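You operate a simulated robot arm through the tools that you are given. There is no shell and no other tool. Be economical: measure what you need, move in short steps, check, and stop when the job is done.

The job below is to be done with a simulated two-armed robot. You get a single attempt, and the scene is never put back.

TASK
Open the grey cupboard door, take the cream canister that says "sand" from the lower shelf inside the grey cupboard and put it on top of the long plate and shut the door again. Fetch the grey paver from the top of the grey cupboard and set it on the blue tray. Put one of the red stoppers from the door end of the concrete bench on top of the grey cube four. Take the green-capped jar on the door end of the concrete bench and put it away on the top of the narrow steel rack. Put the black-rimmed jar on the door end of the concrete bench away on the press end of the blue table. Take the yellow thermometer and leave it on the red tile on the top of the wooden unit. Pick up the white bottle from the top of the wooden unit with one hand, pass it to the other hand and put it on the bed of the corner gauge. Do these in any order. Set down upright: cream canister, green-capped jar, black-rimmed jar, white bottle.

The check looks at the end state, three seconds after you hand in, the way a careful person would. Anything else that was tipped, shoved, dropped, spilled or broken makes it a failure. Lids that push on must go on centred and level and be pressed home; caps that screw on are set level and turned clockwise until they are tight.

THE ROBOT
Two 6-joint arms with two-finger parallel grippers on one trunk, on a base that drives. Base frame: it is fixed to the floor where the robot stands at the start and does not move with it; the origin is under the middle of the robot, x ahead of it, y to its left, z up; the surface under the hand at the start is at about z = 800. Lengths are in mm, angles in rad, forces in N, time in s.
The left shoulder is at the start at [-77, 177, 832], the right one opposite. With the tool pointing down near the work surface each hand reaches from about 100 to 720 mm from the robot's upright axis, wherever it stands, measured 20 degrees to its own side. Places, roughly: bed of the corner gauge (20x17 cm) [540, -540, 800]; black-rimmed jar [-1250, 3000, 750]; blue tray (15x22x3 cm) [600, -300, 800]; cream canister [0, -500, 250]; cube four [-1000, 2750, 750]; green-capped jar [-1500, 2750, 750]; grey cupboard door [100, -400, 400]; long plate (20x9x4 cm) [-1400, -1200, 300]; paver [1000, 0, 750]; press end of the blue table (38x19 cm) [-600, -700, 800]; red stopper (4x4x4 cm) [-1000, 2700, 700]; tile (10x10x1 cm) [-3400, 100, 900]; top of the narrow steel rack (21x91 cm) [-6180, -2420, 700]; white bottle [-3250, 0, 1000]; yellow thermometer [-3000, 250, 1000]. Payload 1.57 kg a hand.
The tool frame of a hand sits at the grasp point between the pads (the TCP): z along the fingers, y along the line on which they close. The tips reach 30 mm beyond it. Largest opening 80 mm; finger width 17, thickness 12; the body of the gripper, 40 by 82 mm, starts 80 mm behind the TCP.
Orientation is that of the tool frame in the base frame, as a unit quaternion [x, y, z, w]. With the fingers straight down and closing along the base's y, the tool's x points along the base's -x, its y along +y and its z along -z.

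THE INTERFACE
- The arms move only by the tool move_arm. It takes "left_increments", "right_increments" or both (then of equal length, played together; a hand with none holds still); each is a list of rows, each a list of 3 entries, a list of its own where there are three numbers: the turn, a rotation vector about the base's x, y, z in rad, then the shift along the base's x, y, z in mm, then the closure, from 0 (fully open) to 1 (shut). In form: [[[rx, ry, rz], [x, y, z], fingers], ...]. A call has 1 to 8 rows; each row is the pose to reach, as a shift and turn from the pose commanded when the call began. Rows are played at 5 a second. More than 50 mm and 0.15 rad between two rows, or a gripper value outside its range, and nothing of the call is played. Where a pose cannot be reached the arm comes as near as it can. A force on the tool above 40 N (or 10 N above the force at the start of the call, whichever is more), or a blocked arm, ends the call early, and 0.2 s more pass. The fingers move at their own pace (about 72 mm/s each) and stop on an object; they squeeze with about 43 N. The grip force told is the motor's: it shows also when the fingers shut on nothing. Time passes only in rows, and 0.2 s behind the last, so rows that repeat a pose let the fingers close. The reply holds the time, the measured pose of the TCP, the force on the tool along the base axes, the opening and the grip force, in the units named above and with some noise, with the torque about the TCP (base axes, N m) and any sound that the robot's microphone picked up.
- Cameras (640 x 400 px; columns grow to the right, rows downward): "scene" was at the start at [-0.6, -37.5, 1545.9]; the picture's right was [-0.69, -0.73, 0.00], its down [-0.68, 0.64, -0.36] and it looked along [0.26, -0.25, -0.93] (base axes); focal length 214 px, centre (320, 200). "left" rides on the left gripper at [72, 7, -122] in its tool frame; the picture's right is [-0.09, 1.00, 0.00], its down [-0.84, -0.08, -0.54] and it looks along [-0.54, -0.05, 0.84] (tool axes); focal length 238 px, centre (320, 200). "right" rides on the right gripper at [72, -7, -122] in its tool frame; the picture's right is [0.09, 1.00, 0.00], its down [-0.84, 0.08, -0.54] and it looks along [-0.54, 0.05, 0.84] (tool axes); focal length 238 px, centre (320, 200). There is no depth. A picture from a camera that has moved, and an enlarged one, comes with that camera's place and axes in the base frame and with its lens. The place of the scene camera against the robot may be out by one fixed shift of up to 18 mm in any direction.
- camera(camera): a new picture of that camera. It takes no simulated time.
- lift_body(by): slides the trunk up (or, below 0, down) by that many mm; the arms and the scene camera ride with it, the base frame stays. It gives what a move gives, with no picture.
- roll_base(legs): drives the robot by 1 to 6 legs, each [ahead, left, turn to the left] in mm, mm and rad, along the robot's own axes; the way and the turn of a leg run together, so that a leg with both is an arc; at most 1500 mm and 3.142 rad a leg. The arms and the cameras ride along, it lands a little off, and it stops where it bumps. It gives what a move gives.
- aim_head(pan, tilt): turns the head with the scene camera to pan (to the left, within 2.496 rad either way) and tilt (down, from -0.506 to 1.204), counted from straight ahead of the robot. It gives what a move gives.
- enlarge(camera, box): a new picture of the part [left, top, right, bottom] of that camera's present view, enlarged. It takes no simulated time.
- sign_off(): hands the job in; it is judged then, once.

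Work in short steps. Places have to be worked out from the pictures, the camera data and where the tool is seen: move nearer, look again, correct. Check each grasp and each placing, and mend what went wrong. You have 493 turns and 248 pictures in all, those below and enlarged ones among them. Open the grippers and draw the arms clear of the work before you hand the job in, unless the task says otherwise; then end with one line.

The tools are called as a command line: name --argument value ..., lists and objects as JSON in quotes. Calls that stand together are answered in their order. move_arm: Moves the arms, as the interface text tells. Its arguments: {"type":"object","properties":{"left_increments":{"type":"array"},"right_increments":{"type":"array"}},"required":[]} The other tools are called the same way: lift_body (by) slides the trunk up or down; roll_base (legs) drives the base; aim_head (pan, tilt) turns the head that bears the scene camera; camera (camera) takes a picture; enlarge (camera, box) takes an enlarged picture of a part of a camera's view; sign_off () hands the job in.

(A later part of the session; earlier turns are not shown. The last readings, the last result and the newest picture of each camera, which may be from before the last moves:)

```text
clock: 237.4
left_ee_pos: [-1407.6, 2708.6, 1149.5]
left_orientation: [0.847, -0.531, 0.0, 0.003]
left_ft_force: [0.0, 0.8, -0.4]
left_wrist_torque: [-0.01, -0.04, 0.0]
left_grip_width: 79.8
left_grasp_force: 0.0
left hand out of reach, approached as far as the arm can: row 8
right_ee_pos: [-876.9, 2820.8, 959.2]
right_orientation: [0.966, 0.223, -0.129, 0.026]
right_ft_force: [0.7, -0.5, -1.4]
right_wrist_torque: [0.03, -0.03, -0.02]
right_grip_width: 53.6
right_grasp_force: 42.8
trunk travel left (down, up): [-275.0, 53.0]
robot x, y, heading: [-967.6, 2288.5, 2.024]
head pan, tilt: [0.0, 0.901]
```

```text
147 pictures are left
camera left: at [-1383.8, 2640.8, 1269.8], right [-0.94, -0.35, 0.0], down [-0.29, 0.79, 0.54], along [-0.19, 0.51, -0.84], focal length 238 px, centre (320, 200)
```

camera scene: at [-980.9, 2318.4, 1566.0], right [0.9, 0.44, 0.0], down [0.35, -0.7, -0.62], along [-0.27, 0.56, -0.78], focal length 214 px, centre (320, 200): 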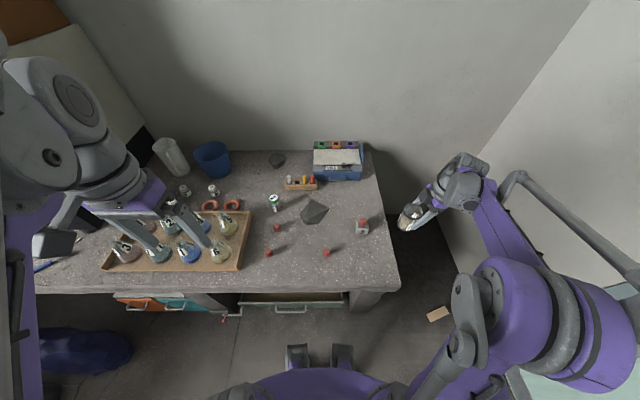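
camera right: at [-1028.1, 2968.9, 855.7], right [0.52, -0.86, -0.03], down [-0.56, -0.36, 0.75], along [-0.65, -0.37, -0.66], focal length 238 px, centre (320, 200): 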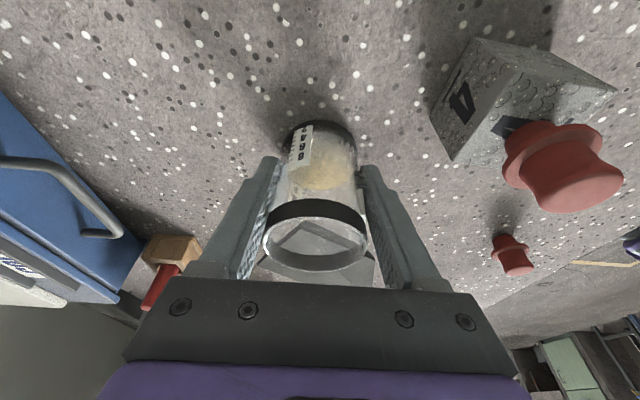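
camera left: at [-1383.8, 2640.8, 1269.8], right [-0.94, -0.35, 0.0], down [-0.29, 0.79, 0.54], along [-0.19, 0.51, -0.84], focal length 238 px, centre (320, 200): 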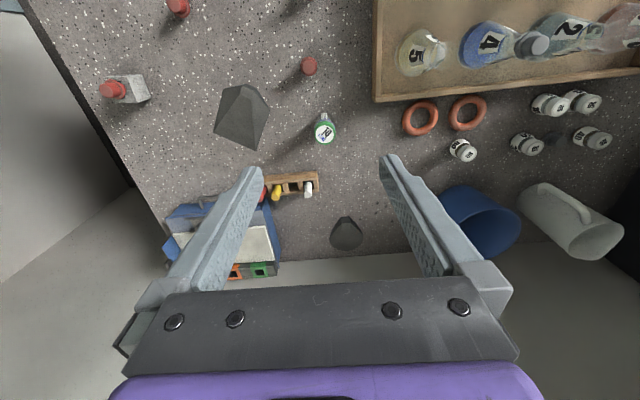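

Green jar located ≈ (-1444,2772). Move over it and lower to z≈920.

move_arm --left_increments '[[[0, 0, 0], [-6, 10, -40], 0], [[0, 0, 0], [-12, 21, -80], 0], [[0, 0, 0], [-18, 32, -120], 0], [[0, 0, 0], [-24, 42, -160], 0], [[0, 0, 0], [-30, 53, -200], 0], [[0, 0, 0], [-36, 63, -230], 0], [[0, 0, 0], [-36, 63, -230], 0]]'

camera --camera "left"

```text
clock: 239.1
left_ee_pos: [-1442.3, 2771.2, 921.7]
left_orientation: [0.847, -0.531, 0.001, 0.001]
left_ft_force: [1.1, 0.3, 0.0]
left_wrist_torque: [0.0, 0.0, 0.0]
left_grip_width: 80.1
left_grasp_force: 0.0
right_ee_pos: [-875.2, 2817.9, 959.7]
right_orientation: [0.966, 0.224, -0.13, 0.026]
right_ft_force: [0.1, -0.1, -1.2]
right_wrist_torque: [0.04, 0.02, -0.01]
right_grip_width: 53.7
right_grasp_force: 42.8
trunk travel left (down, up): [-275.0, 53.0]
robot x, y, heading: [-967.7, 2286.9, 2.027]
head pan, tilt: [0.0, 0.901]
```

```text
146 pictures are left
camera left: at [-1417.8, 2703.4, 1041.7], right [-0.94, -0.35, 0.0], down [-0.29, 0.79, 0.54], along [-0.19, 0.51, -0.84], focal length 238 px, centre (320, 200)
```

left: 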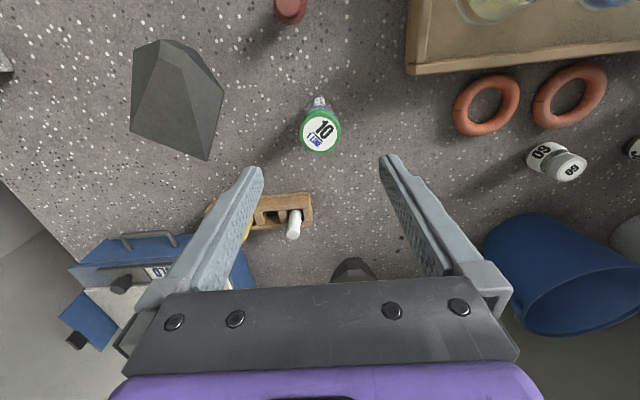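

Aligned. Descend to z≈752 and close on the body.

move_arm --left_increments '[[[0, 0, 0], [-2, 2, -45], 0], [[0, 0, 0], [-2, 2, -90], 0], [[0, 0, 0], [-2, 2, -130], 0], [[0, 0, 0], [-2, 2, -168], 0], [[0, 0, 0], [-2, 2, -168], 0], [[0, 0, 0], [-2, 2, -168], 0.5], [[0, 0, 0], [-2, 2, -168], 1], [[0, 0, 0], [-2, 2, -168], 1]]'

move_arm --left_increments '[[[0, 0, 0], [0, 0, 0], 1], [[0, 0, 0], [0, 0, 0], 1]]'

camera --camera "left"

```text
clock: 240.8
left_ee_pos: [-1447.5, 2771.6, 751.3]
left_orientation: [0.847, -0.531, 0.001, 0.0]
left_ft_force: [1.0, 1.6, 0.4]
left_wrist_torque: [0.01, -0.06, -0.02]
left_grip_width: 44.8
left_grasp_force: 43.0
right_ee_pos: [-875.3, 2818.6, 960.1]
right_orientation: [0.966, 0.223, -0.13, 0.026]
right_ft_force: [0.0, -0.7, -0.7]
right_wrist_torque: [0.01, 0.01, 0.0]
right_grip_width: 53.4
right_grasp_force: 42.7
trunk travel left (down, up): [-275.0, 53.0]
robot x, y, heading: [-968.5, 2290.7, 2.026]
head pan, tilt: [0.0, 0.901]
```

```text
clock: 241.4
left_ee_pos: [-1445.7, 2772.7, 752.9]
left_orientation: [0.847, -0.531, 0.0, 0.001]
left_ft_force: [0.3, 0.3, 0.0]
left_wrist_torque: [0.05, -0.07, 0.01]
left_grip_width: 44.8
left_grasp_force: 43.7
right_ee_pos: [-875.9, 2818.8, 959.2]
right_orientation: [0.966, 0.224, -0.129, 0.026]
right_ft_force: [0.1, -0.9, -1.7]
right_wrist_torque: [-0.01, -0.02, -0.03]
right_grip_width: 53.3
right_grasp_force: 43.1
trunk travel left (down, up): [-275.0, 53.0]
robot x, y, heading: [-969.8, 2288.6, 2.027]
head pan, tilt: [0.0, 0.901]
```

```text
145 pictures are left
camera left: at [-1422.6, 2703.8, 872.7], right [-0.94, -0.35, 0.0], down [-0.29, 0.79, 0.54], along [-0.19, 0.51, -0.84], focal length 238 px, centre (320, 200)
```

left: 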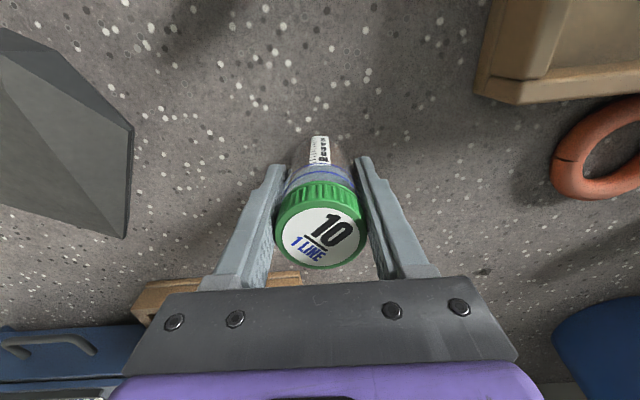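

Green jar held (45 mm). Lift high and retract.

move_arm --left_increments '[[[0, 0, 0], [0, 0, 15], 1], [[0, 0, 0], [0, 0, 60], 1], [[0, 0, 0], [0, 0, 105], 1], [[0, 0, 0], [0, 0, 150], 1], [[0, 0, 0], [0, 0, 195], 1], [[0, 0, 0], [0, 0, 240], 1], [[0, 0, 0], [15, -40, 250], 1], [[0, 0, 0], [30, -80, 255], 1]]'

move_arm --left_increments '[[[0, 0, 0], [15, -42, 0], 1], [[0, 0, 0], [30, -84, 0], 1], [[0, 0, 0], [45, -126, 0], 1], [[0, 0, 0], [60, -168, 0], 1], [[0, 0, 0], [70, -210, 0], 1], [[0, 0, 0], [80, -250, 0], 1]]'

camera --camera "left"

```text
clock: 243.2
left_ee_pos: [-1418.0, 2694.9, 1008.8]
left_orientation: [0.847, -0.532, 0.0, 0.0]
left_ft_force: [0.8, 0.8, -1.3]
left_wrist_torque: [-0.01, 0.02, 0.0]
left_grip_width: 45.0
left_grasp_force: 43.0
right_ee_pos: [-875.0, 2818.3, 959.2]
right_orientation: [0.966, 0.222, -0.13, 0.025]
right_ft_force: [-0.4, -0.2, -1.3]
right_wrist_torque: [-0.01, -0.04, -0.03]
right_grip_width: 53.1
right_grasp_force: 43.3
trunk travel left (down, up): [-275.0, 53.0]
robot x, y, heading: [-968.0, 2286.7, 2.024]
head pan, tilt: [0.0, 0.901]
```

```text
clock: 244.7
left_ee_pos: [-1336.2, 2441.7, 1006.5]
left_orientation: [0.847, -0.531, 0.0, 0.001]
left_ft_force: [0.3, -1.1, -0.6]
left_wrist_torque: [0.01, 0.03, 0.0]
left_grip_width: 44.6
left_grasp_force: 42.6
right_ee_pos: [-875.8, 2817.6, 959.2]
right_orientation: [0.966, 0.224, -0.129, 0.026]
right_ft_force: [0.0, 0.2, -0.9]
right_wrist_torque: [-0.03, -0.02, -0.02]
right_grip_width: 53.2
right_grasp_force: 43.0
trunk travel left (down, up): [-275.0, 53.0]
robot x, y, heading: [-968.4, 2287.9, 2.032]
head pan, tilt: [0.0, 0.901]
```

```text
144 pictures are left
camera left: at [-1311.4, 2372.5, 1127.1], right [-0.94, -0.35, 0.0], down [-0.29, 0.79, 0.54], along [-0.19, 0.51, -0.84], focal length 238 px, centre (320, 200)
```

left: 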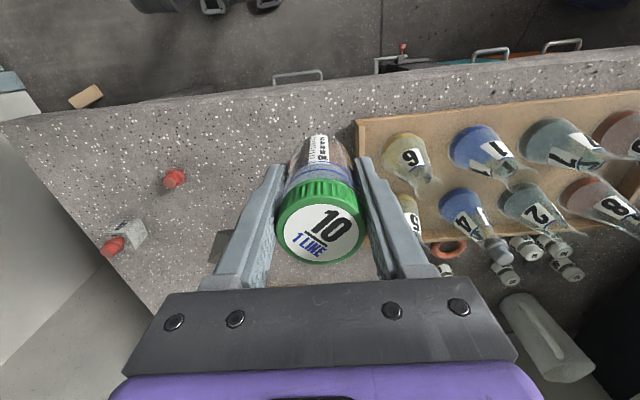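

Now back off, turn around and bring the black-rimmed jar to the press end of the blue table.

roll_base --legs '[[-500, 0, 0], [0, 0, -3.13], [710, -463, 0], [709, -462, 0]]'

aim_head --pan 0 --tilt 0.75

camera --camera "scene"

```text
clock: 263.3
left_ee_pos: [-525.6, 20.6, 1006.4]
left_orientation: [0.521, 0.853, 0.002, -0.001]
left_ft_force: [0.2, 0.5, -0.6]
left_wrist_torque: [-0.01, 0.03, 0.0]
left_grip_width: 44.6
left_grasp_force: 43.0
right_ee_pos: [-976.7, -365.8, 959.8]
right_orientation: [-0.236, 0.963, 0.028, 0.13]
right_ft_force: [0.2, -0.6, -1.7]
right_wrist_torque: [-0.03, 0.0, 0.01]
right_grip_width: 53.2
right_grasp_force: 42.7
trunk travel left (down, up): [-275.0, 53.0]
robot x, y, heading: [-902.2, 165.8, -1.087]
head pan, tilt: [0.0, 0.901]
```

```text
clock: 264.0
left_ee_pos: [-524.9, 21.0, 1007.2]
left_orientation: [0.521, 0.853, 0.002, 0.0]
left_ft_force: [-0.4, -0.8, -1.4]
left_wrist_torque: [0.01, 0.04, -0.02]
left_grip_width: 44.5
left_grasp_force: 43.1
right_ee_pos: [-976.8, -365.5, 959.6]
right_orientation: [-0.236, 0.963, 0.028, 0.129]
right_ft_force: [0.5, 1.8, -1.4]
right_wrist_torque: [-0.05, 0.04, 0.01]
right_grip_width: 52.8
right_grasp_force: 43.1
trunk travel left (down, up): [-275.0, 53.0]
robot x, y, heading: [-898.6, 167.0, -1.091]
head pan, tilt: [0.0, 0.75]
```

```text
143 pictures are left
camera scene: at [-879.7, 131.3, 1577.9], right [-0.89, -0.46, 0.0], down [-0.32, 0.6, -0.73], along [0.34, -0.65, -0.68], focal length 214 px, centre (320, 200)
```

scene: 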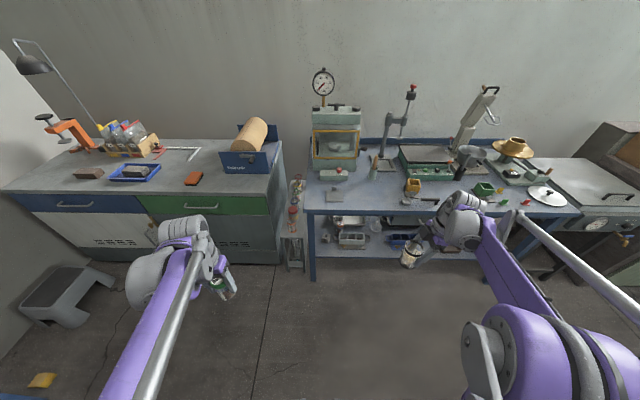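

enlarge --camera "scene" --box '[290, 130, 450, 230]'

```text
4.00 times, centred on (370, 180) of scene
camera zoom: at [-879.7, 131.3, 1577.9], right [-0.89, -0.46, 0.0], down [-0.32, 0.6, -0.73], along [0.34, -0.65, -0.68], focal length 858 px, centre (120, 280)
```

zoom: 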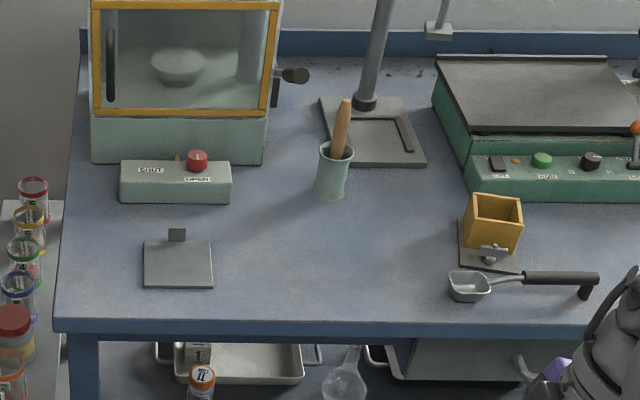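

Clear spot chosen at ≈(-659,-736), right of the tabbed plate. Drive up 350 mm and bring the jar over it.

roll_base --legs '[[350, 0, 0]]'

camera --camera "right"

```text
clock: 266.2
left_ee_pos: [-363.2, -287.0, 1006.5]
left_orientation: [0.521, 0.854, 0.002, 0.0]
left_ft_force: [0.0, 0.4, -1.1]
left_wrist_torque: [0.03, -0.02, 0.0]
left_grip_width: 44.6
left_grasp_force: 42.8
right_ee_pos: [-815.7, -675.1, 958.7]
right_orientation: [-0.235, 0.963, 0.028, 0.13]
right_ft_force: [0.3, -0.7, -0.3]
right_wrist_torque: [0.0, 0.02, -0.02]
right_grip_width: 53.4
right_grasp_force: 43.6
trunk travel left (down, up): [-275.0, 53.0]
robot x, y, heading: [-736.2, -141.7, -1.09]
head pan, tilt: [0.0, 0.75]
```

```text
141 pictures are left
camera right: at [-903.3, -726.1, 1058.2], right [-0.54, 0.84, -0.03], down [0.55, 0.38, 0.74], along [0.64, 0.38, -0.67], focal length 238 px, centre (320, 200)
```

right: 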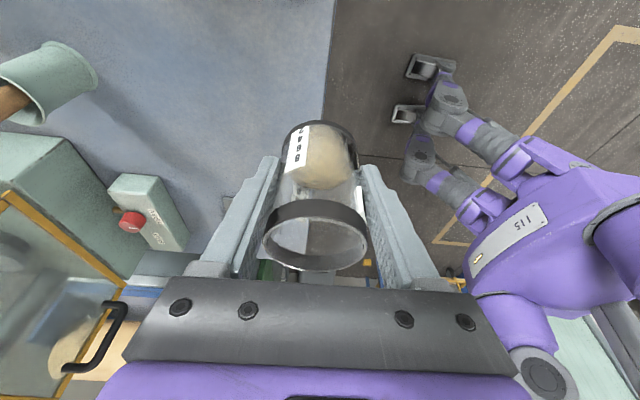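

Move the jar above the spot and lower to ~20 mm above the table.

move_arm --right_increments '[[[0, 0, 0], [39, -15, 0], 1], [[0, 0, 0], [78, -30, 0], 1], [[0, 0, 0], [118, -46, 0], 1], [[0, 0, 0], [157, -61, 0], 1], [[0, 0, 0], [157, -61, -35], 1], [[0, 0, 0], [157, -61, -65], 1], [[0, 0, 0], [157, -61, -85], 1], [[0, 0, 0], [157, -61, -92], 1]]'

camera --camera "right"

camera --camera "scene"

```text
clock: 268.0
left_ee_pos: [-363.2, -287.2, 1007.0]
left_orientation: [0.521, 0.853, 0.001, 0.0]
left_ft_force: [0.4, 0.8, -2.3]
left_wrist_torque: [-0.01, 0.0, -0.04]
left_grip_width: 44.9
left_grasp_force: 43.1
right_ee_pos: [-659.0, -735.2, 868.6]
right_orientation: [-0.235, 0.963, 0.028, 0.129]
right_ft_force: [0.7, 0.1, -1.6]
right_wrist_torque: [0.04, 0.03, 0.0]
right_grip_width: 53.3
right_grasp_force: 42.4
trunk travel left (down, up): [-275.0, 53.0]
robot x, y, heading: [-740.4, -138.9, -1.09]
head pan, tilt: [0.0, 0.75]
```

```text
140 pictures are left
camera right: at [-746.3, -785.7, 966.3], right [-0.54, 0.84, -0.03], down [0.55, 0.38, 0.74], along [0.64, 0.38, -0.67], focal length 238 px, centre (320, 200)
```

right: 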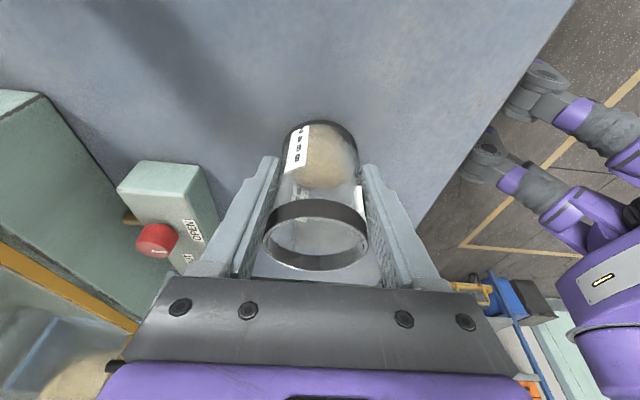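

```text
139 pictures are left
camera scene: at [-718.3, -177.7, 1577.9], right [-0.89, -0.46, 0.0], down [-0.32, 0.6, -0.73], along [0.34, -0.65, -0.68], focal length 214 px, centre (320, 200)
```

scene: 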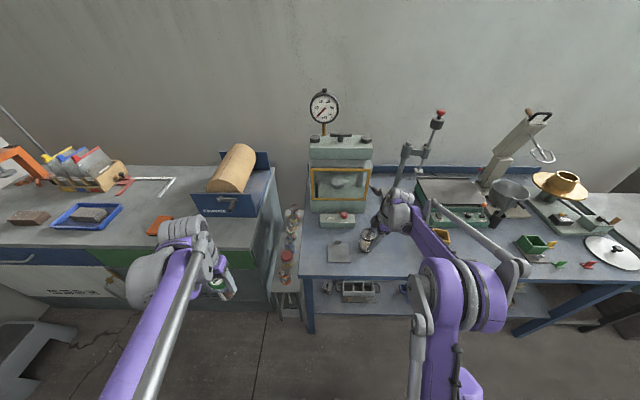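

Clear. Lower gently to contact.

move_arm --right_increments '[[[0, 0, 0], [0, 0, -10], 1], [[0, 0, 0], [0, 0, -15], 1], [[0, 0, 0], [0, 0, -18], 1], [[0, 0, 0], [0, 0, -21], 1], [[0, 0, 0], [0, 0, -24], 1], [[0, 0, 0], [0, 0, -27], 1], [[0, 0, 0], [0, 0, -30], 1]]'

```text
clock: 268.7
left_ee_pos: [-363.9, -286.3, 1006.8]
left_orientation: [0.522, 0.853, 0.001, 0.001]
left_ft_force: [0.1, 1.3, -1.5]
left_wrist_torque: [0.01, 0.01, -0.04]
left_grip_width: 44.3
left_grasp_force: 42.8
right_ee_pos: [-659.8, -734.3, 855.9]
right_orientation: [-0.234, 0.963, 0.026, 0.131]
right_ft_force: [-2.8, 0.0, 27.6]
right_wrist_torque: [0.54, 0.08, -0.06]
right_grip_width: 53.1
right_grasp_force: 42.9
trunk travel left (down, up): [-275.0, 53.0]
robot x, y, heading: [-741.9, -143.9, -1.097]
head pan, tilt: [0.0, 0.75]
stopped in row 3 (right hand): the force on the tool passed its limit at 41 N (the readings are from after the stop); the commanded pose is now the measured one
```

Contact at TCP z=856 (consistent if the concrete bench was at ~700). Check before release.

enlarge --camera "scene" --box '[310, 200, 430, 275]'

camera --camera "right"

```text
5.33 times, centred on (370, 238) of scene
camera zoom: at [-719.1, -175.5, 1578.2], right [-0.89, -0.46, 0.0], down [-0.31, 0.6, -0.73], along [0.34, -0.65, -0.68], focal length 1144 px, centre (53, 0)
```

zoom: 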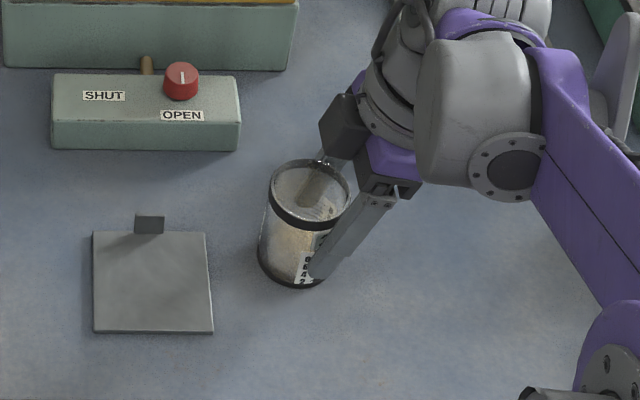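

```text
137 pictures are left
camera right: at [-748.0, -784.7, 955.3], right [-0.53, 0.84, -0.03], down [0.55, 0.38, 0.74], along [0.64, 0.38, -0.67], focal length 238 px, centre (320, 200)
```

right: 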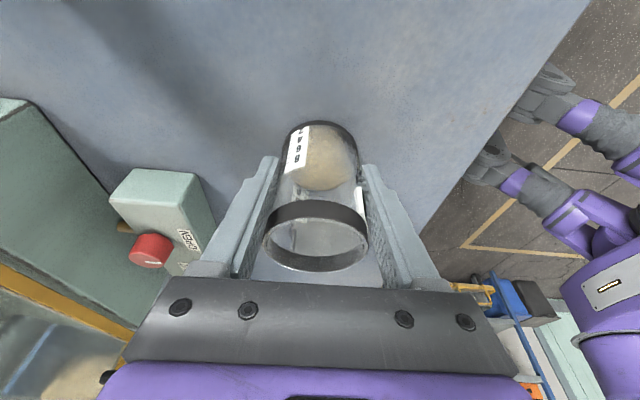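

Jar rests on the table upright. Relieve, release and withdraw along the finger axis.

move_arm --right_increments '[[[0, 0, 0], [0, 0, 2], 1], [[0, 0, 0], [0, 0, 2], 0.6], [[0, 0, 0], [0, 0, 2], 0.2], [[0, 0, 0], [0, 0, 2], 0], [[0, 0, 0], [-9, -4, 38], 0], [[0, 0, 0], [-19, -9, 78], 0], [[0, 0, 0], [-29, -14, 118], 0], [[0, 0, 0], [-39, -19, 158], 0]]'

enlarge --camera "scene" --box '[310, 200, 430, 275]'

```text
clock: 270.5
left_ee_pos: [-363.7, -288.5, 1006.5]
left_orientation: [0.521, 0.853, 0.002, 0.0]
left_ft_force: [0.4, -0.3, -1.1]
left_wrist_torque: [0.03, 0.0, 0.0]
left_grip_width: 44.4
left_grasp_force: 42.9
right_ee_pos: [-697.8, -756.3, 1010.8]
right_orientation: [-0.234, 0.963, 0.026, 0.131]
right_ft_force: [-0.2, -0.3, 0.1]
right_wrist_torque: [-0.01, 0.01, 0.01]
right_grip_width: 80.2
right_grasp_force: 0.1
trunk travel left (down, up): [-275.0, 53.0]
robot x, y, heading: [-737.7, -144.0, -1.089]
head pan, tilt: [0.0, 0.75]
```

```text
5.33 times, centred on (370, 238) of scene
camera zoom: at [-718.7, -177.4, 1577.9], right [-0.89, -0.46, 0.0], down [-0.32, 0.6, -0.73], along [0.34, -0.65, -0.68], focal length 1144 px, centre (53, 0)
```

zoom: 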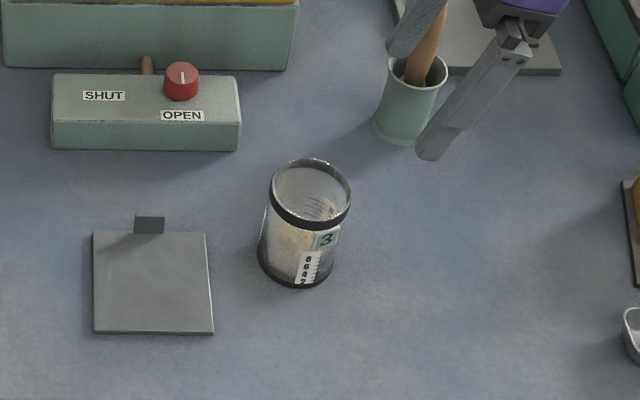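

Placed. Raise the right hand clear of the pestle, then back off.

move_arm --right_increments '[[[0, 0, 0], [0, 0, 45], 0], [[0, 0, 0], [0, 0, 80], 0], [[0, 0, 0], [-20, 35, 80], 0], [[0, 0, 0], [-40, 70, 80], 0], [[0, 0, 0], [-60, 105, 80], 0]]'

roll_base --legs '[[-550, 0, 0]]'

aim_head --pan -1.6 --tilt 0.3

camera --camera "scene"

```text
clock: 271.7
left_ee_pos: [-362.7, -287.9, 1007.0]
left_orientation: [0.521, 0.854, 0.002, 0.0]
left_ft_force: [0.3, 0.5, -1.4]
left_wrist_torque: [0.01, 0.01, 0.04]
left_grip_width: 44.5
left_grasp_force: 43.7
right_ee_pos: [-762.7, -646.6, 1090.8]
right_orientation: [-0.234, 0.963, 0.027, 0.131]
right_ft_force: [-0.2, 0.6, 0.2]
right_wrist_torque: [0.0, 0.0, 0.03]
right_grip_width: 80.1
right_grasp_force: 0.1
trunk travel left (down, up): [-275.0, 53.0]
robot x, y, heading: [-737.8, -140.3, -1.096]
head pan, tilt: [0.0, 0.75]
```

```text
clock: 274.8
left_ee_pos: [-610.4, 182.9, 1006.2]
left_orientation: [0.52, 0.854, 0.002, 0.0]
left_ft_force: [-0.6, -0.4, -1.3]
left_wrist_torque: [0.01, 0.02, -0.02]
left_grip_width: 44.5
left_grasp_force: 43.5
right_ee_pos: [-1007.4, -176.1, 1089.1]
right_orientation: [-0.234, 0.963, 0.026, 0.131]
right_ft_force: [0.1, 1.1, 0.1]
right_wrist_torque: [0.01, -0.02, 0.02]
right_grip_width: 80.0
right_grasp_force: 0.1
trunk travel left (down, up): [-275.0, 53.0]
robot x, y, heading: [-980.4, 329.6, -1.094]
head pan, tilt: [0.0, 0.75]
```

```text
clock: 276.4
left_ee_pos: [-610.3, 183.5, 1007.5]
left_orientation: [0.521, 0.854, 0.001, -0.001]
left_ft_force: [0.2, -0.4, -1.2]
left_wrist_torque: [0.01, -0.05, 0.01]
left_grip_width: 44.4
left_grasp_force: 43.1
right_ee_pos: [-1007.7, -175.6, 1090.1]
right_orientation: [-0.234, 0.963, 0.027, 0.13]
right_ft_force: [0.5, 0.6, -0.2]
right_wrist_torque: [0.0, -0.01, -0.03]
right_grip_width: 80.1
right_grasp_force: 0.1
trunk travel left (down, up): [-275.0, 53.0]
robot x, y, heading: [-986.1, 329.0, -1.088]
head pan, tilt: [-1.6, 0.3]
```

```text
135 pictures are left
camera scene: at [-1086.9, 327.3, 1618.3], right [-0.44, 0.9, 0.0], down [0.27, 0.13, -0.96], along [-0.86, -0.42, -0.3], focal length 214 px, centre (320, 200)
```

scene: 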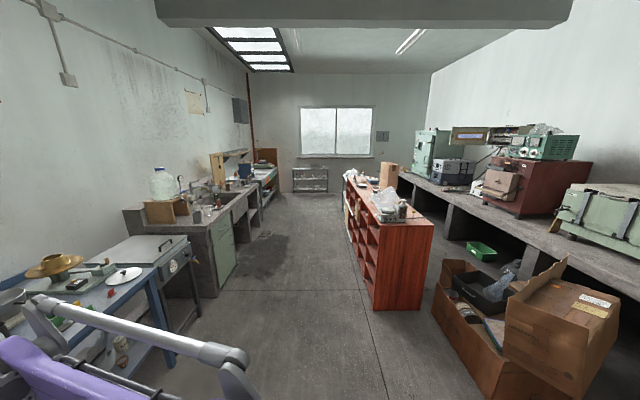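

The far steel rack stands beneath the window at the end of the aisle. I turn and drive down the aisle with the green jar.

aim_head --pan 0 --tilt 0.4

roll_base --legs '[[0, 0, -1.57], [0, 120, 0], [1500, 0, 0], [1400, 0, 0]]'

camera --camera "scene"

```text
clock: 278.1
left_ee_pos: [-610.7, 183.6, 1006.6]
left_orientation: [0.521, 0.854, 0.001, 0.0]
left_ft_force: [-0.1, 0.1, -1.5]
left_wrist_torque: [0.01, 0.01, 0.02]
left_grip_width: 44.2
left_grasp_force: 42.9
right_ee_pos: [-1008.5, -175.4, 1090.4]
right_orientation: [-0.235, 0.963, 0.027, 0.13]
right_ft_force: [0.1, -0.4, 0.1]
right_wrist_torque: [0.02, 0.01, -0.01]
right_grip_width: 80.0
right_grasp_force: 0.0
trunk travel left (down, up): [-275.0, 53.0]
robot x, y, heading: [-984.6, 329.9, -1.089]
head pan, tilt: [0.0, 0.4]
```

```text
clock: 297.3
left_ee_pos: [-3739.9, -1378.7, 1007.1]
left_orientation: [0.98, 0.199, 0.001, 0.0]
left_ft_force: [-0.3, 0.2, -1.3]
left_wrist_torque: [-0.02, -0.03, 0.01]
left_grip_width: 44.6
left_grasp_force: 42.7
right_ee_pos: [-4069.8, -955.9, 1088.5]
right_orientation: [0.545, 0.827, -0.077, 0.108]
right_ft_force: [-0.2, -0.7, 0.1]
right_wrist_torque: [-0.02, 0.01, 0.01]
right_grip_width: 79.9
right_grasp_force: 0.0
trunk travel left (down, up): [-275.0, 53.0]
robot x, y, heading: [-3565.7, -1019.9, -2.73]
head pan, tilt: [0.0, 0.4]
```

```text
134 pictures are left
camera scene: at [-3614.1, -1036.2, 1609.0], right [-0.4, 0.92, 0.0], down [0.36, 0.15, -0.92], along [-0.85, -0.37, -0.39], focal length 214 px, centre (320, 200)
```

scene: 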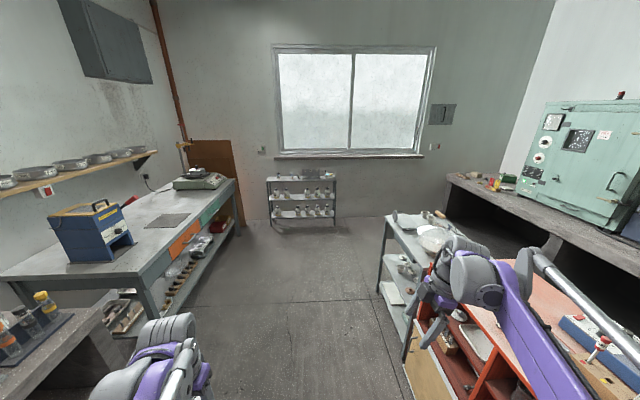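

My right arm overhangs near the wooden unit; nothing touched. I strafe left away from it and continue toward the rack.

roll_base --legs '[[0, 240, 0], [1300, 0, 0], [700, 0, 0]]'

aim_head --pan 0 --tilt 0.65

camera --camera "scene"

```text
clock: 309.4
left_ee_pos: [-5420.3, -2411.3, 1006.9]
left_orientation: [0.977, 0.212, 0.001, 0.0]
left_ft_force: [-0.3, -0.2, -1.8]
left_wrist_torque: [-0.01, 0.0, 0.01]
left_grip_width: 44.3
left_grasp_force: 43.3
right_ee_pos: [-5761.0, -1996.7, 1090.1]
right_orientation: [0.535, 0.834, -0.076, 0.109]
right_ft_force: [-0.8, 0.1, 0.5]
right_wrist_torque: [0.01, 0.01, 0.04]
right_grip_width: 80.0
right_grasp_force: 0.0
trunk travel left (down, up): [-275.0, 53.0]
robot x, y, heading: [-5258.6, -2043.4, -2.709]
head pan, tilt: [0.0, 0.4]
```

```text
clock: 310.2
left_ee_pos: [-5419.1, -2411.2, 1007.0]
left_orientation: [0.977, 0.213, 0.001, 0.001]
left_ft_force: [0.2, 0.7, -1.2]
left_wrist_torque: [0.01, -0.02, 0.03]
left_grip_width: 44.2
left_grasp_force: 42.9
right_ee_pos: [-5760.4, -1996.7, 1089.4]
right_orientation: [0.535, 0.834, -0.077, 0.11]
right_ft_force: [0.3, -0.7, 0.5]
right_wrist_torque: [0.01, -0.01, -0.04]
right_grip_width: 79.8
right_grasp_force: 0.1
trunk travel left (down, up): [-275.0, 53.0]
robot x, y, heading: [-5255.7, -2047.5, -2.709]
head pan, tilt: [0.0, 0.649]
```

```text
133 pictures are left
camera scene: at [-5297.1, -2063.5, 1586.6], right [-0.42, 0.91, 0.0], down [0.55, 0.25, -0.8], along [-0.72, -0.34, -0.6], focal length 214 px, centre (320, 200)
```

scene: 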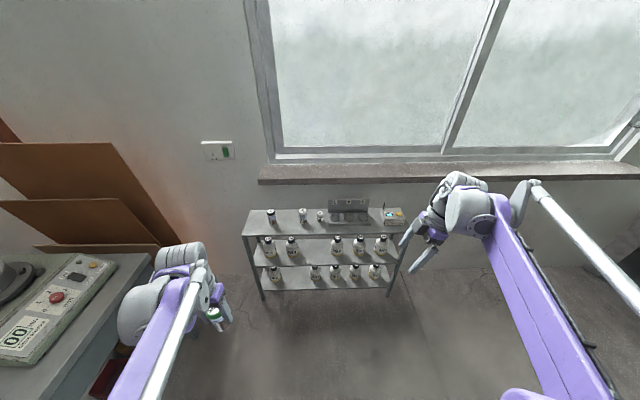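

enlarge --camera "scene" --box '[230, 180, 430, 305]'

```text
3.20 times, centred on (330, 242) of scene
camera zoom: at [-5297.1, -2063.5, 1586.6], right [-0.42, 0.91, 0.0], down [0.55, 0.25, -0.8], along [-0.72, -0.34, -0.6], focal length 686 px, centre (288, 64)
```

zoom: 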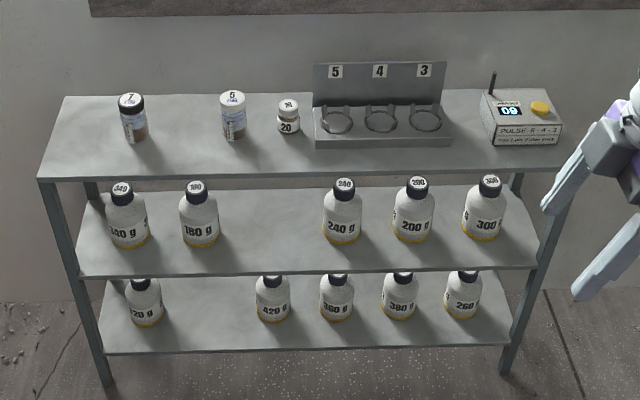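

Free spot between the black-capped and the white jar at rack's left, ≈(-6052,-2625). Drive 380 mm closer and extend the left arm over it.

roll_base --legs '[[380, 0, 0]]'

move_arm --left_increments '[[[0, 0, 0], [-35, -25, 0], 1], [[0, 0, 0], [-70, -50, 0], 1], [[0, 0, 0], [-105, -60, -10], 1], [[0, 0, 0], [-140, -65, -30], 1], [[0, 0, 0], [-175, -60, -50], 1]]'

camera --camera "left"

camera --camera "scene"

```text
clock: 312.6
left_ee_pos: [-5767.8, -2570.8, 1006.3]
left_orientation: [0.978, 0.209, 0.0, 0.001]
left_ft_force: [0.1, -0.2, -1.4]
left_wrist_torque: [0.02, -0.01, 0.0]
left_grip_width: 44.3
left_grasp_force: 43.0
right_ee_pos: [-6106.4, -2154.3, 1089.4]
right_orientation: [0.537, 0.833, -0.077, 0.111]
right_ft_force: [-0.5, -0.3, 0.1]
right_wrist_torque: [-0.01, -0.03, 0.02]
right_grip_width: 80.0
right_grasp_force: 0.0
trunk travel left (down, up): [-275.0, 53.0]
robot x, y, heading: [-5599.8, -2205.4, -2.71]
head pan, tilt: [0.0, 0.649]
```

```text
clock: 313.8
left_ee_pos: [-5942.3, -2632.4, 956.3]
left_orientation: [0.978, 0.209, 0.001, 0.001]
left_ft_force: [-0.3, 0.5, -1.7]
left_wrist_torque: [-0.04, 0.01, -0.01]
left_grip_width: 44.3
left_grasp_force: 43.5
right_ee_pos: [-6107.5, -2154.0, 1090.3]
right_orientation: [0.538, 0.832, -0.077, 0.11]
right_ft_force: [-0.1, -0.9, 0.0]
right_wrist_torque: [0.03, -0.01, -0.02]
right_grip_width: 80.0
right_grasp_force: 0.1
trunk travel left (down, up): [-275.0, 53.0]
robot x, y, heading: [-5601.1, -2204.1, -2.707]
head pan, tilt: [0.0, 0.649]
```

```text
131 pictures are left
camera left: at [-5875.4, -2610.0, 1076.6], right [0.33, -0.95, 0.0], down [-0.8, -0.27, 0.54], along [-0.51, -0.18, -0.84], focal length 238 px, centre (320, 200)
```

left: 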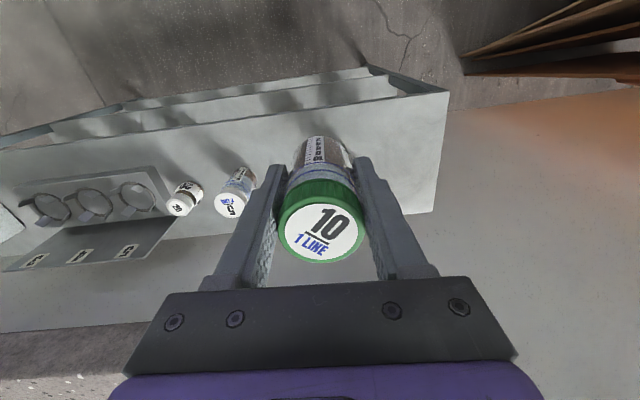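

```text
130 pictures are left
camera scene: at [-5645.2, -2223.3, 1586.5], right [-0.42, 0.91, 0.0], down [0.55, 0.25, -0.8], along [-0.72, -0.33, -0.61], focal length 214 px, centre (320, 200)
```

scene: 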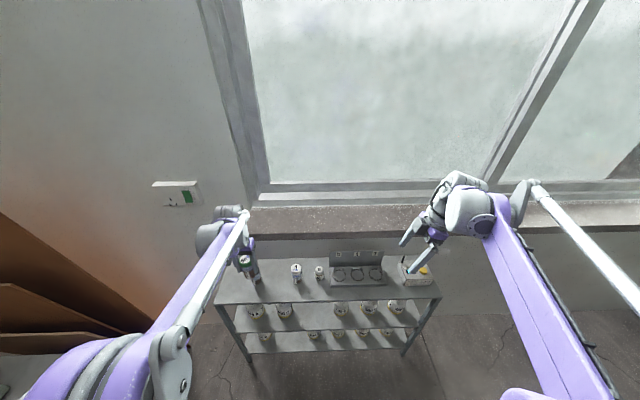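

enlarge --camera "scene" --box '[190, 230, 350, 330]'

```text
4.00 times, centred on (270, 280) of scene
camera zoom: at [-5645.2, -2223.3, 1586.5], right [-0.42, 0.91, 0.0], down [0.55, 0.25, -0.8], along [-0.72, -0.33, -0.61], focal length 858 px, centre (520, -120)
```

zoom: 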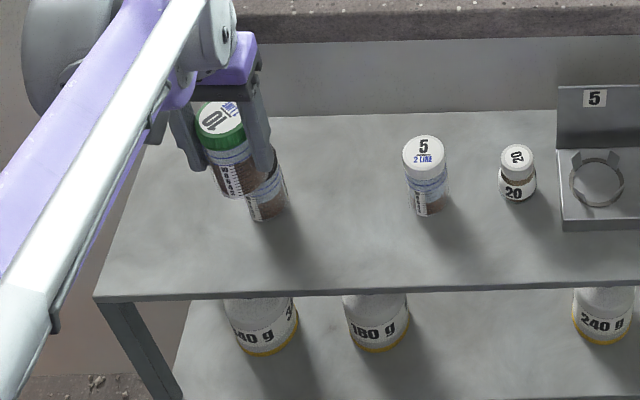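

Jar 7 at ≈(-6018,-2711), jar 5 at ≈(-6099,-2545): place in between, a little to the front, at ≈(-6040,-2620). Move over and lower part way.

move_arm --left_increments '[[[0, 0, 0], [-49, 6, 0], 1], [[0, 0, 0], [-98, 12, 0], 1], [[0, 0, 0], [-98, 12, -40], 1], [[0, 0, 0], [-98, 12, -80], 1], [[0, 0, 0], [-98, 12, -120], 1], [[0, 0, 0], [-98, 12, -120], 1]]'

camera --camera "left"

enlarge --camera "scene" --box '[190, 230, 350, 330]'

```text
clock: 314.6
left_ee_pos: [-6039.7, -2617.3, 920.0]
left_orientation: [0.978, 0.209, -0.004, 0.002]
left_ft_force: [5.8, 1.8, 23.3]
left_wrist_torque: [-0.05, 1.28, -0.11]
left_grip_width: 44.5
left_grasp_force: 42.8
right_ee_pos: [-6104.9, -2154.7, 1091.0]
right_orientation: [0.536, 0.834, -0.077, 0.11]
right_ft_force: [0.3, 0.2, 0.5]
right_wrist_torque: [0.03, -0.03, 0.01]
right_grip_width: 79.9
right_grasp_force: 0.2
trunk travel left (down, up): [-275.0, 53.0]
robot x, y, heading: [-5602.9, -2208.4, -2.712]
head pan, tilt: [0.0, 0.649]
stopped in row 4 (left hand): the force on the tool passed its limit at 111 N (the readings are from after the stop); the commanded pose is now the measured one
```

```text
128 pictures are left
camera left: at [-5971.7, -2594.7, 1039.6], right [0.32, -0.95, 0.0], down [-0.79, -0.27, 0.55], along [-0.52, -0.18, -0.84], focal length 238 px, centre (320, 200)
```

left: 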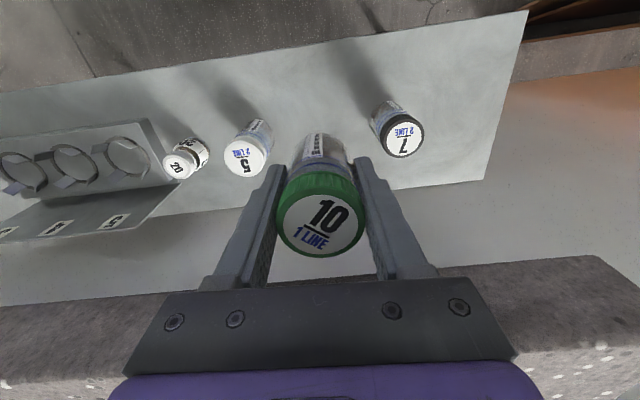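

```text
4.00 times, centred on (270, 280) of scene
camera zoom: at [-5640.7, -2220.9, 1586.9], right [-0.42, 0.91, 0.0], down [0.55, 0.25, -0.8], along [-0.73, -0.33, -0.6], focal length 858 px, centre (520, -120)
```

zoom: 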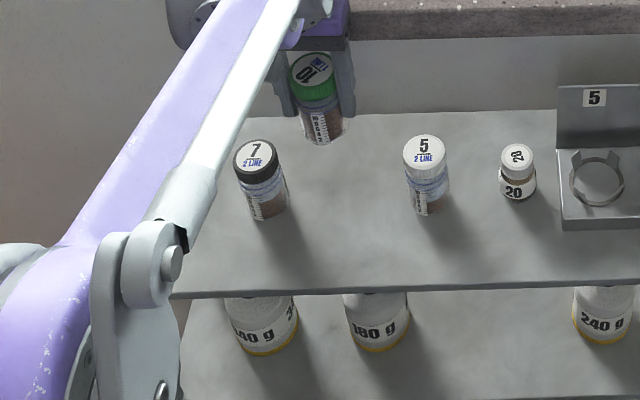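

The gripper body touched the window sill above the rack's rear. Raise, draw back ~40 mm toward the rack's front, then descend there.

move_arm --left_increments '[[[0, 0, 0], [0, 0, 12], 1], [[0, 0, 0], [12, 5, 25], 1], [[0, 0, 0], [36, 16, 25], 1], [[0, 0, 0], [36, 16, 25], 1]]'

camera --camera "left"

```text
clock: 315.6
left_ee_pos: [-6006.2, -2603.4, 939.8]
left_orientation: [0.978, 0.21, -0.003, 0.001]
left_ft_force: [-0.2, 0.4, -1.9]
left_wrist_torque: [0.04, -0.01, 0.02]
left_grip_width: 44.2
left_grasp_force: 42.8
right_ee_pos: [-6106.9, -2154.9, 1089.3]
right_orientation: [0.537, 0.833, -0.077, 0.111]
right_ft_force: [0.1, 0.1, -0.2]
right_wrist_torque: [-0.01, -0.04, 0.03]
right_grip_width: 79.9
right_grasp_force: 0.1
trunk travel left (down, up): [-275.0, 53.0]
robot x, y, heading: [-5602.0, -2204.6, -2.715]
head pan, tilt: [0.0, 0.649]
```

```text
126 pictures are left
camera left: at [-5937.8, -2580.1, 1059.7], right [0.32, -0.95, 0.0], down [-0.79, -0.27, 0.55], along [-0.52, -0.18, -0.84], focal length 238 px, centre (320, 200)
```

left: 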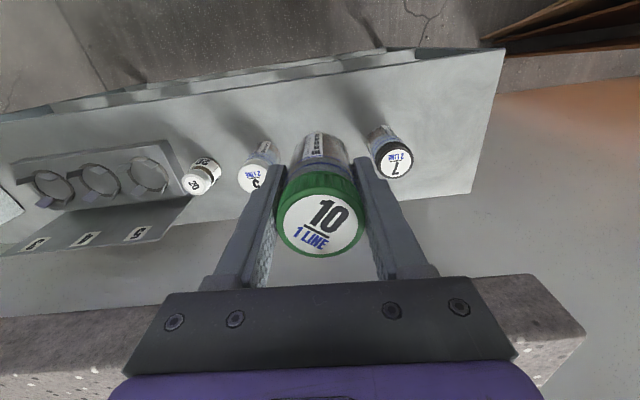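

Geometry: sill edge at ~587 mm ahead (z≈985), rack front edge 498, neighbours at lateral 100 and 285; TCP is at (534,193). A spot at ~529 ahead keeps jar on the rack and the wrist off the sill. Descend slowly there.

move_arm --left_increments '[[[0, 0, 0], [5, 2, -10], 1], [[0, 0, 0], [5, 2, -40], 1], [[0, 0, 0], [5, 2, -70], 1], [[0, 0, 0], [5, 2, -100], 1], [[0, 0, 0], [5, 2, -130], 1]]'

camera --camera "left"

camera --camera "scene"

```text
clock: 316.8
left_ee_pos: [-5999.8, -2600.1, 812.4]
left_orientation: [0.978, 0.209, -0.003, 0.001]
left_ft_force: [-0.8, -0.6, -1.8]
left_wrist_torque: [-0.02, -0.01, 0.0]
left_grip_width: 44.3
left_grasp_force: 43.1
right_ee_pos: [-6107.9, -2155.3, 1088.9]
right_orientation: [0.536, 0.834, -0.076, 0.111]
right_ft_force: [-0.2, 0.8, -1.2]
right_wrist_torque: [-0.01, -0.02, -0.01]
right_grip_width: 80.2
right_grasp_force: 0.0
trunk travel left (down, up): [-275.0, 53.0]
robot x, y, heading: [-5599.2, -2206.5, -2.711]
head pan, tilt: [0.0, 0.649]
```

```text
125 pictures are left
camera left: at [-5932.5, -2577.1, 932.8], right [0.32, -0.95, 0.0], down [-0.79, -0.27, 0.55], along [-0.52, -0.18, -0.84], focal length 238 px, centre (320, 200)
```

left: 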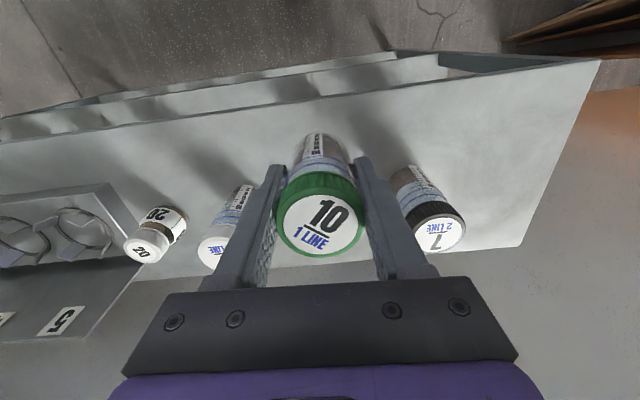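

```text
124 pictures are left
camera scene: at [-5644.1, -2223.4, 1586.5], right [-0.42, 0.91, 0.0], down [0.55, 0.25, -0.8], along [-0.72, -0.33, -0.6], focal length 214 px, centre (320, 200)
```

scene: 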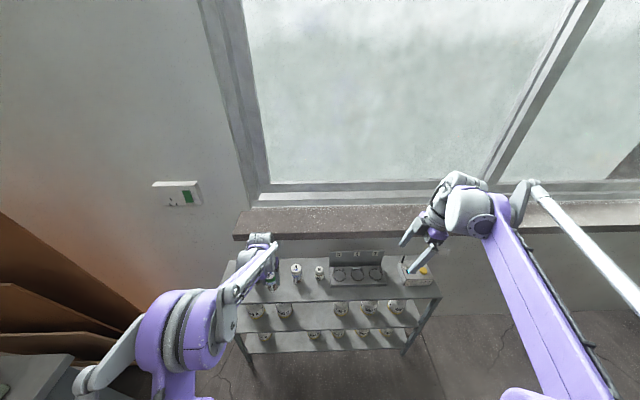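

Fits between the neighbours; continue to contact.

move_arm --left_increments '[[[0, 0, 0], [0, 0, -25], 1], [[0, 0, 0], [0, 0, -45], 1], [[0, 0, 0], [0, 0, -54], 1], [[0, 0, 0], [0, 0, -58], 1], [[0, 0, 0], [0, 0, -61], 1], [[0, 0, 0], [0, 0, -64], 1]]'

camera --camera "left"

enlarge --camera "scene" --box '[190, 220, 350, 320]'

```text
clock: 318.2
left_ee_pos: [-5998.1, -2599.5, 749.0]
left_orientation: [0.978, 0.211, -0.003, 0.002]
left_ft_force: [-0.5, -0.6, 32.6]
left_wrist_torque: [0.1, 0.14, 0.02]
left_grip_width: 44.3
left_grasp_force: 43.0
right_ee_pos: [-6105.6, -2153.6, 1089.3]
right_orientation: [0.537, 0.833, -0.078, 0.109]
right_ft_force: [-0.2, -1.5, 0.3]
right_wrist_torque: [0.0, 0.01, 0.0]
right_grip_width: 80.2
right_grasp_force: 0.1
trunk travel left (down, up): [-275.0, 53.0]
robot x, y, heading: [-5601.5, -2205.2, -2.713]
head pan, tilt: [0.0, 0.649]
```

```text
123 pictures are left
camera left: at [-5931.3, -2577.0, 868.7], right [0.33, -0.95, 0.0], down [-0.79, -0.27, 0.55], along [-0.52, -0.18, -0.84], focal length 238 px, centre (320, 200)
```

left: 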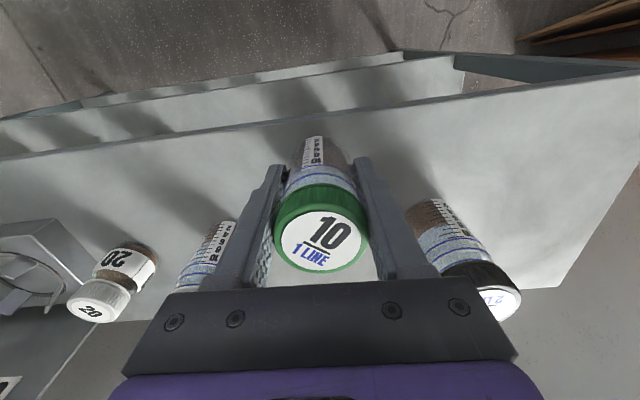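

```text
4.00 times, centred on (270, 270) of scene
camera zoom: at [-5641.4, -2220.8, 1586.7], right [-0.42, 0.91, 0.0], down [0.55, 0.25, -0.8], along [-0.73, -0.33, -0.6], focal length 858 px, centre (520, -80)
```

zoom: 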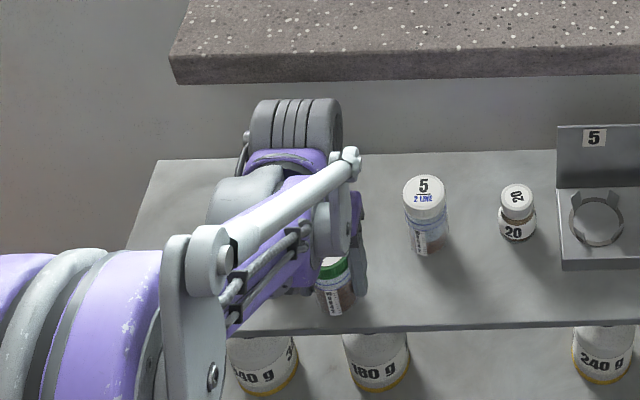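

Contact, jar stands within the rack top. Release with a small opening only, and rise straight up.

move_arm --left_increments '[[[0, 0, 0], [0, 0, 3], 0.9], [[0, 0, 0], [0, 0, 3], 0.5], [[0, 0, 0], [0, 0, 3], 0.25], [[0, 0, 0], [0, 0, 3], 0.22], [[0, 0, 0], [0, 0, 3], 0.22]]'

move_arm --left_increments '[[[0, 0, 0], [2, 1, 30], 0.22], [[0, 0, 0], [4, 2, 70], 0.22], [[0, 0, 0], [6, 3, 115], 0.22], [[0, 0, 0], [8, 4, 160], 0.22], [[0, 0, 0], [10, 5, 205], 0.1], [[0, 0, 0], [30, 14, 245], 0], [[0, 0, 0], [70, 32, 260], 0]]'

camera --camera "left"

```text
clock: 319.4
left_ee_pos: [-6000.0, -2599.9, 749.0]
left_orientation: [0.978, 0.21, -0.003, 0.001]
left_ft_force: [0.2, -0.9, -0.1]
left_wrist_torque: [-0.02, 0.02, 0.0]
left_grip_width: 62.3
left_grasp_force: 0.1
right_ee_pos: [-6106.2, -2153.3, 1090.1]
right_orientation: [0.536, 0.833, -0.077, 0.11]
right_ft_force: [0.5, 0.9, 0.1]
right_wrist_torque: [0.04, 0.03, 0.01]
right_grip_width: 80.2
right_grasp_force: 0.0
trunk travel left (down, up): [-275.0, 53.0]
robot x, y, heading: [-5600.7, -2202.3, -2.714]
head pan, tilt: [0.0, 0.649]
```

```text
clock: 321.0
left_ee_pos: [-5927.9, -2567.9, 1014.5]
left_orientation: [0.977, 0.212, -0.004, 0.0]
left_ft_force: [0.4, -0.2, 0.0]
left_wrist_torque: [-0.03, 0.02, 0.0]
left_grip_width: 79.7
left_grasp_force: 0.1
right_ee_pos: [-6105.0, -2154.4, 1089.7]
right_orientation: [0.537, 0.833, -0.077, 0.11]
right_ft_force: [0.3, 0.3, 0.1]
right_wrist_torque: [-0.02, 0.01, 0.04]
right_grip_width: 79.8
right_grasp_force: 0.0
trunk travel left (down, up): [-275.0, 53.0]
robot x, y, heading: [-5602.2, -2208.6, -2.711]
head pan, tilt: [0.0, 0.649]
```

```text
121 pictures are left
camera left: at [-5859.7, -2545.2, 1133.7], right [0.33, -0.95, 0.0], down [-0.79, -0.27, 0.55], along [-0.52, -0.18, -0.84], focal length 238 px, centre (320, 200)
```

left: 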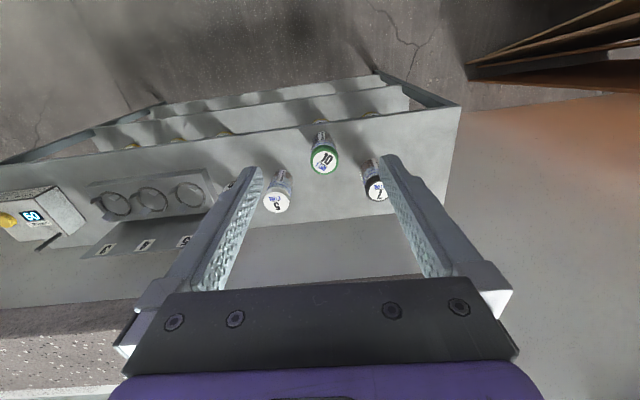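

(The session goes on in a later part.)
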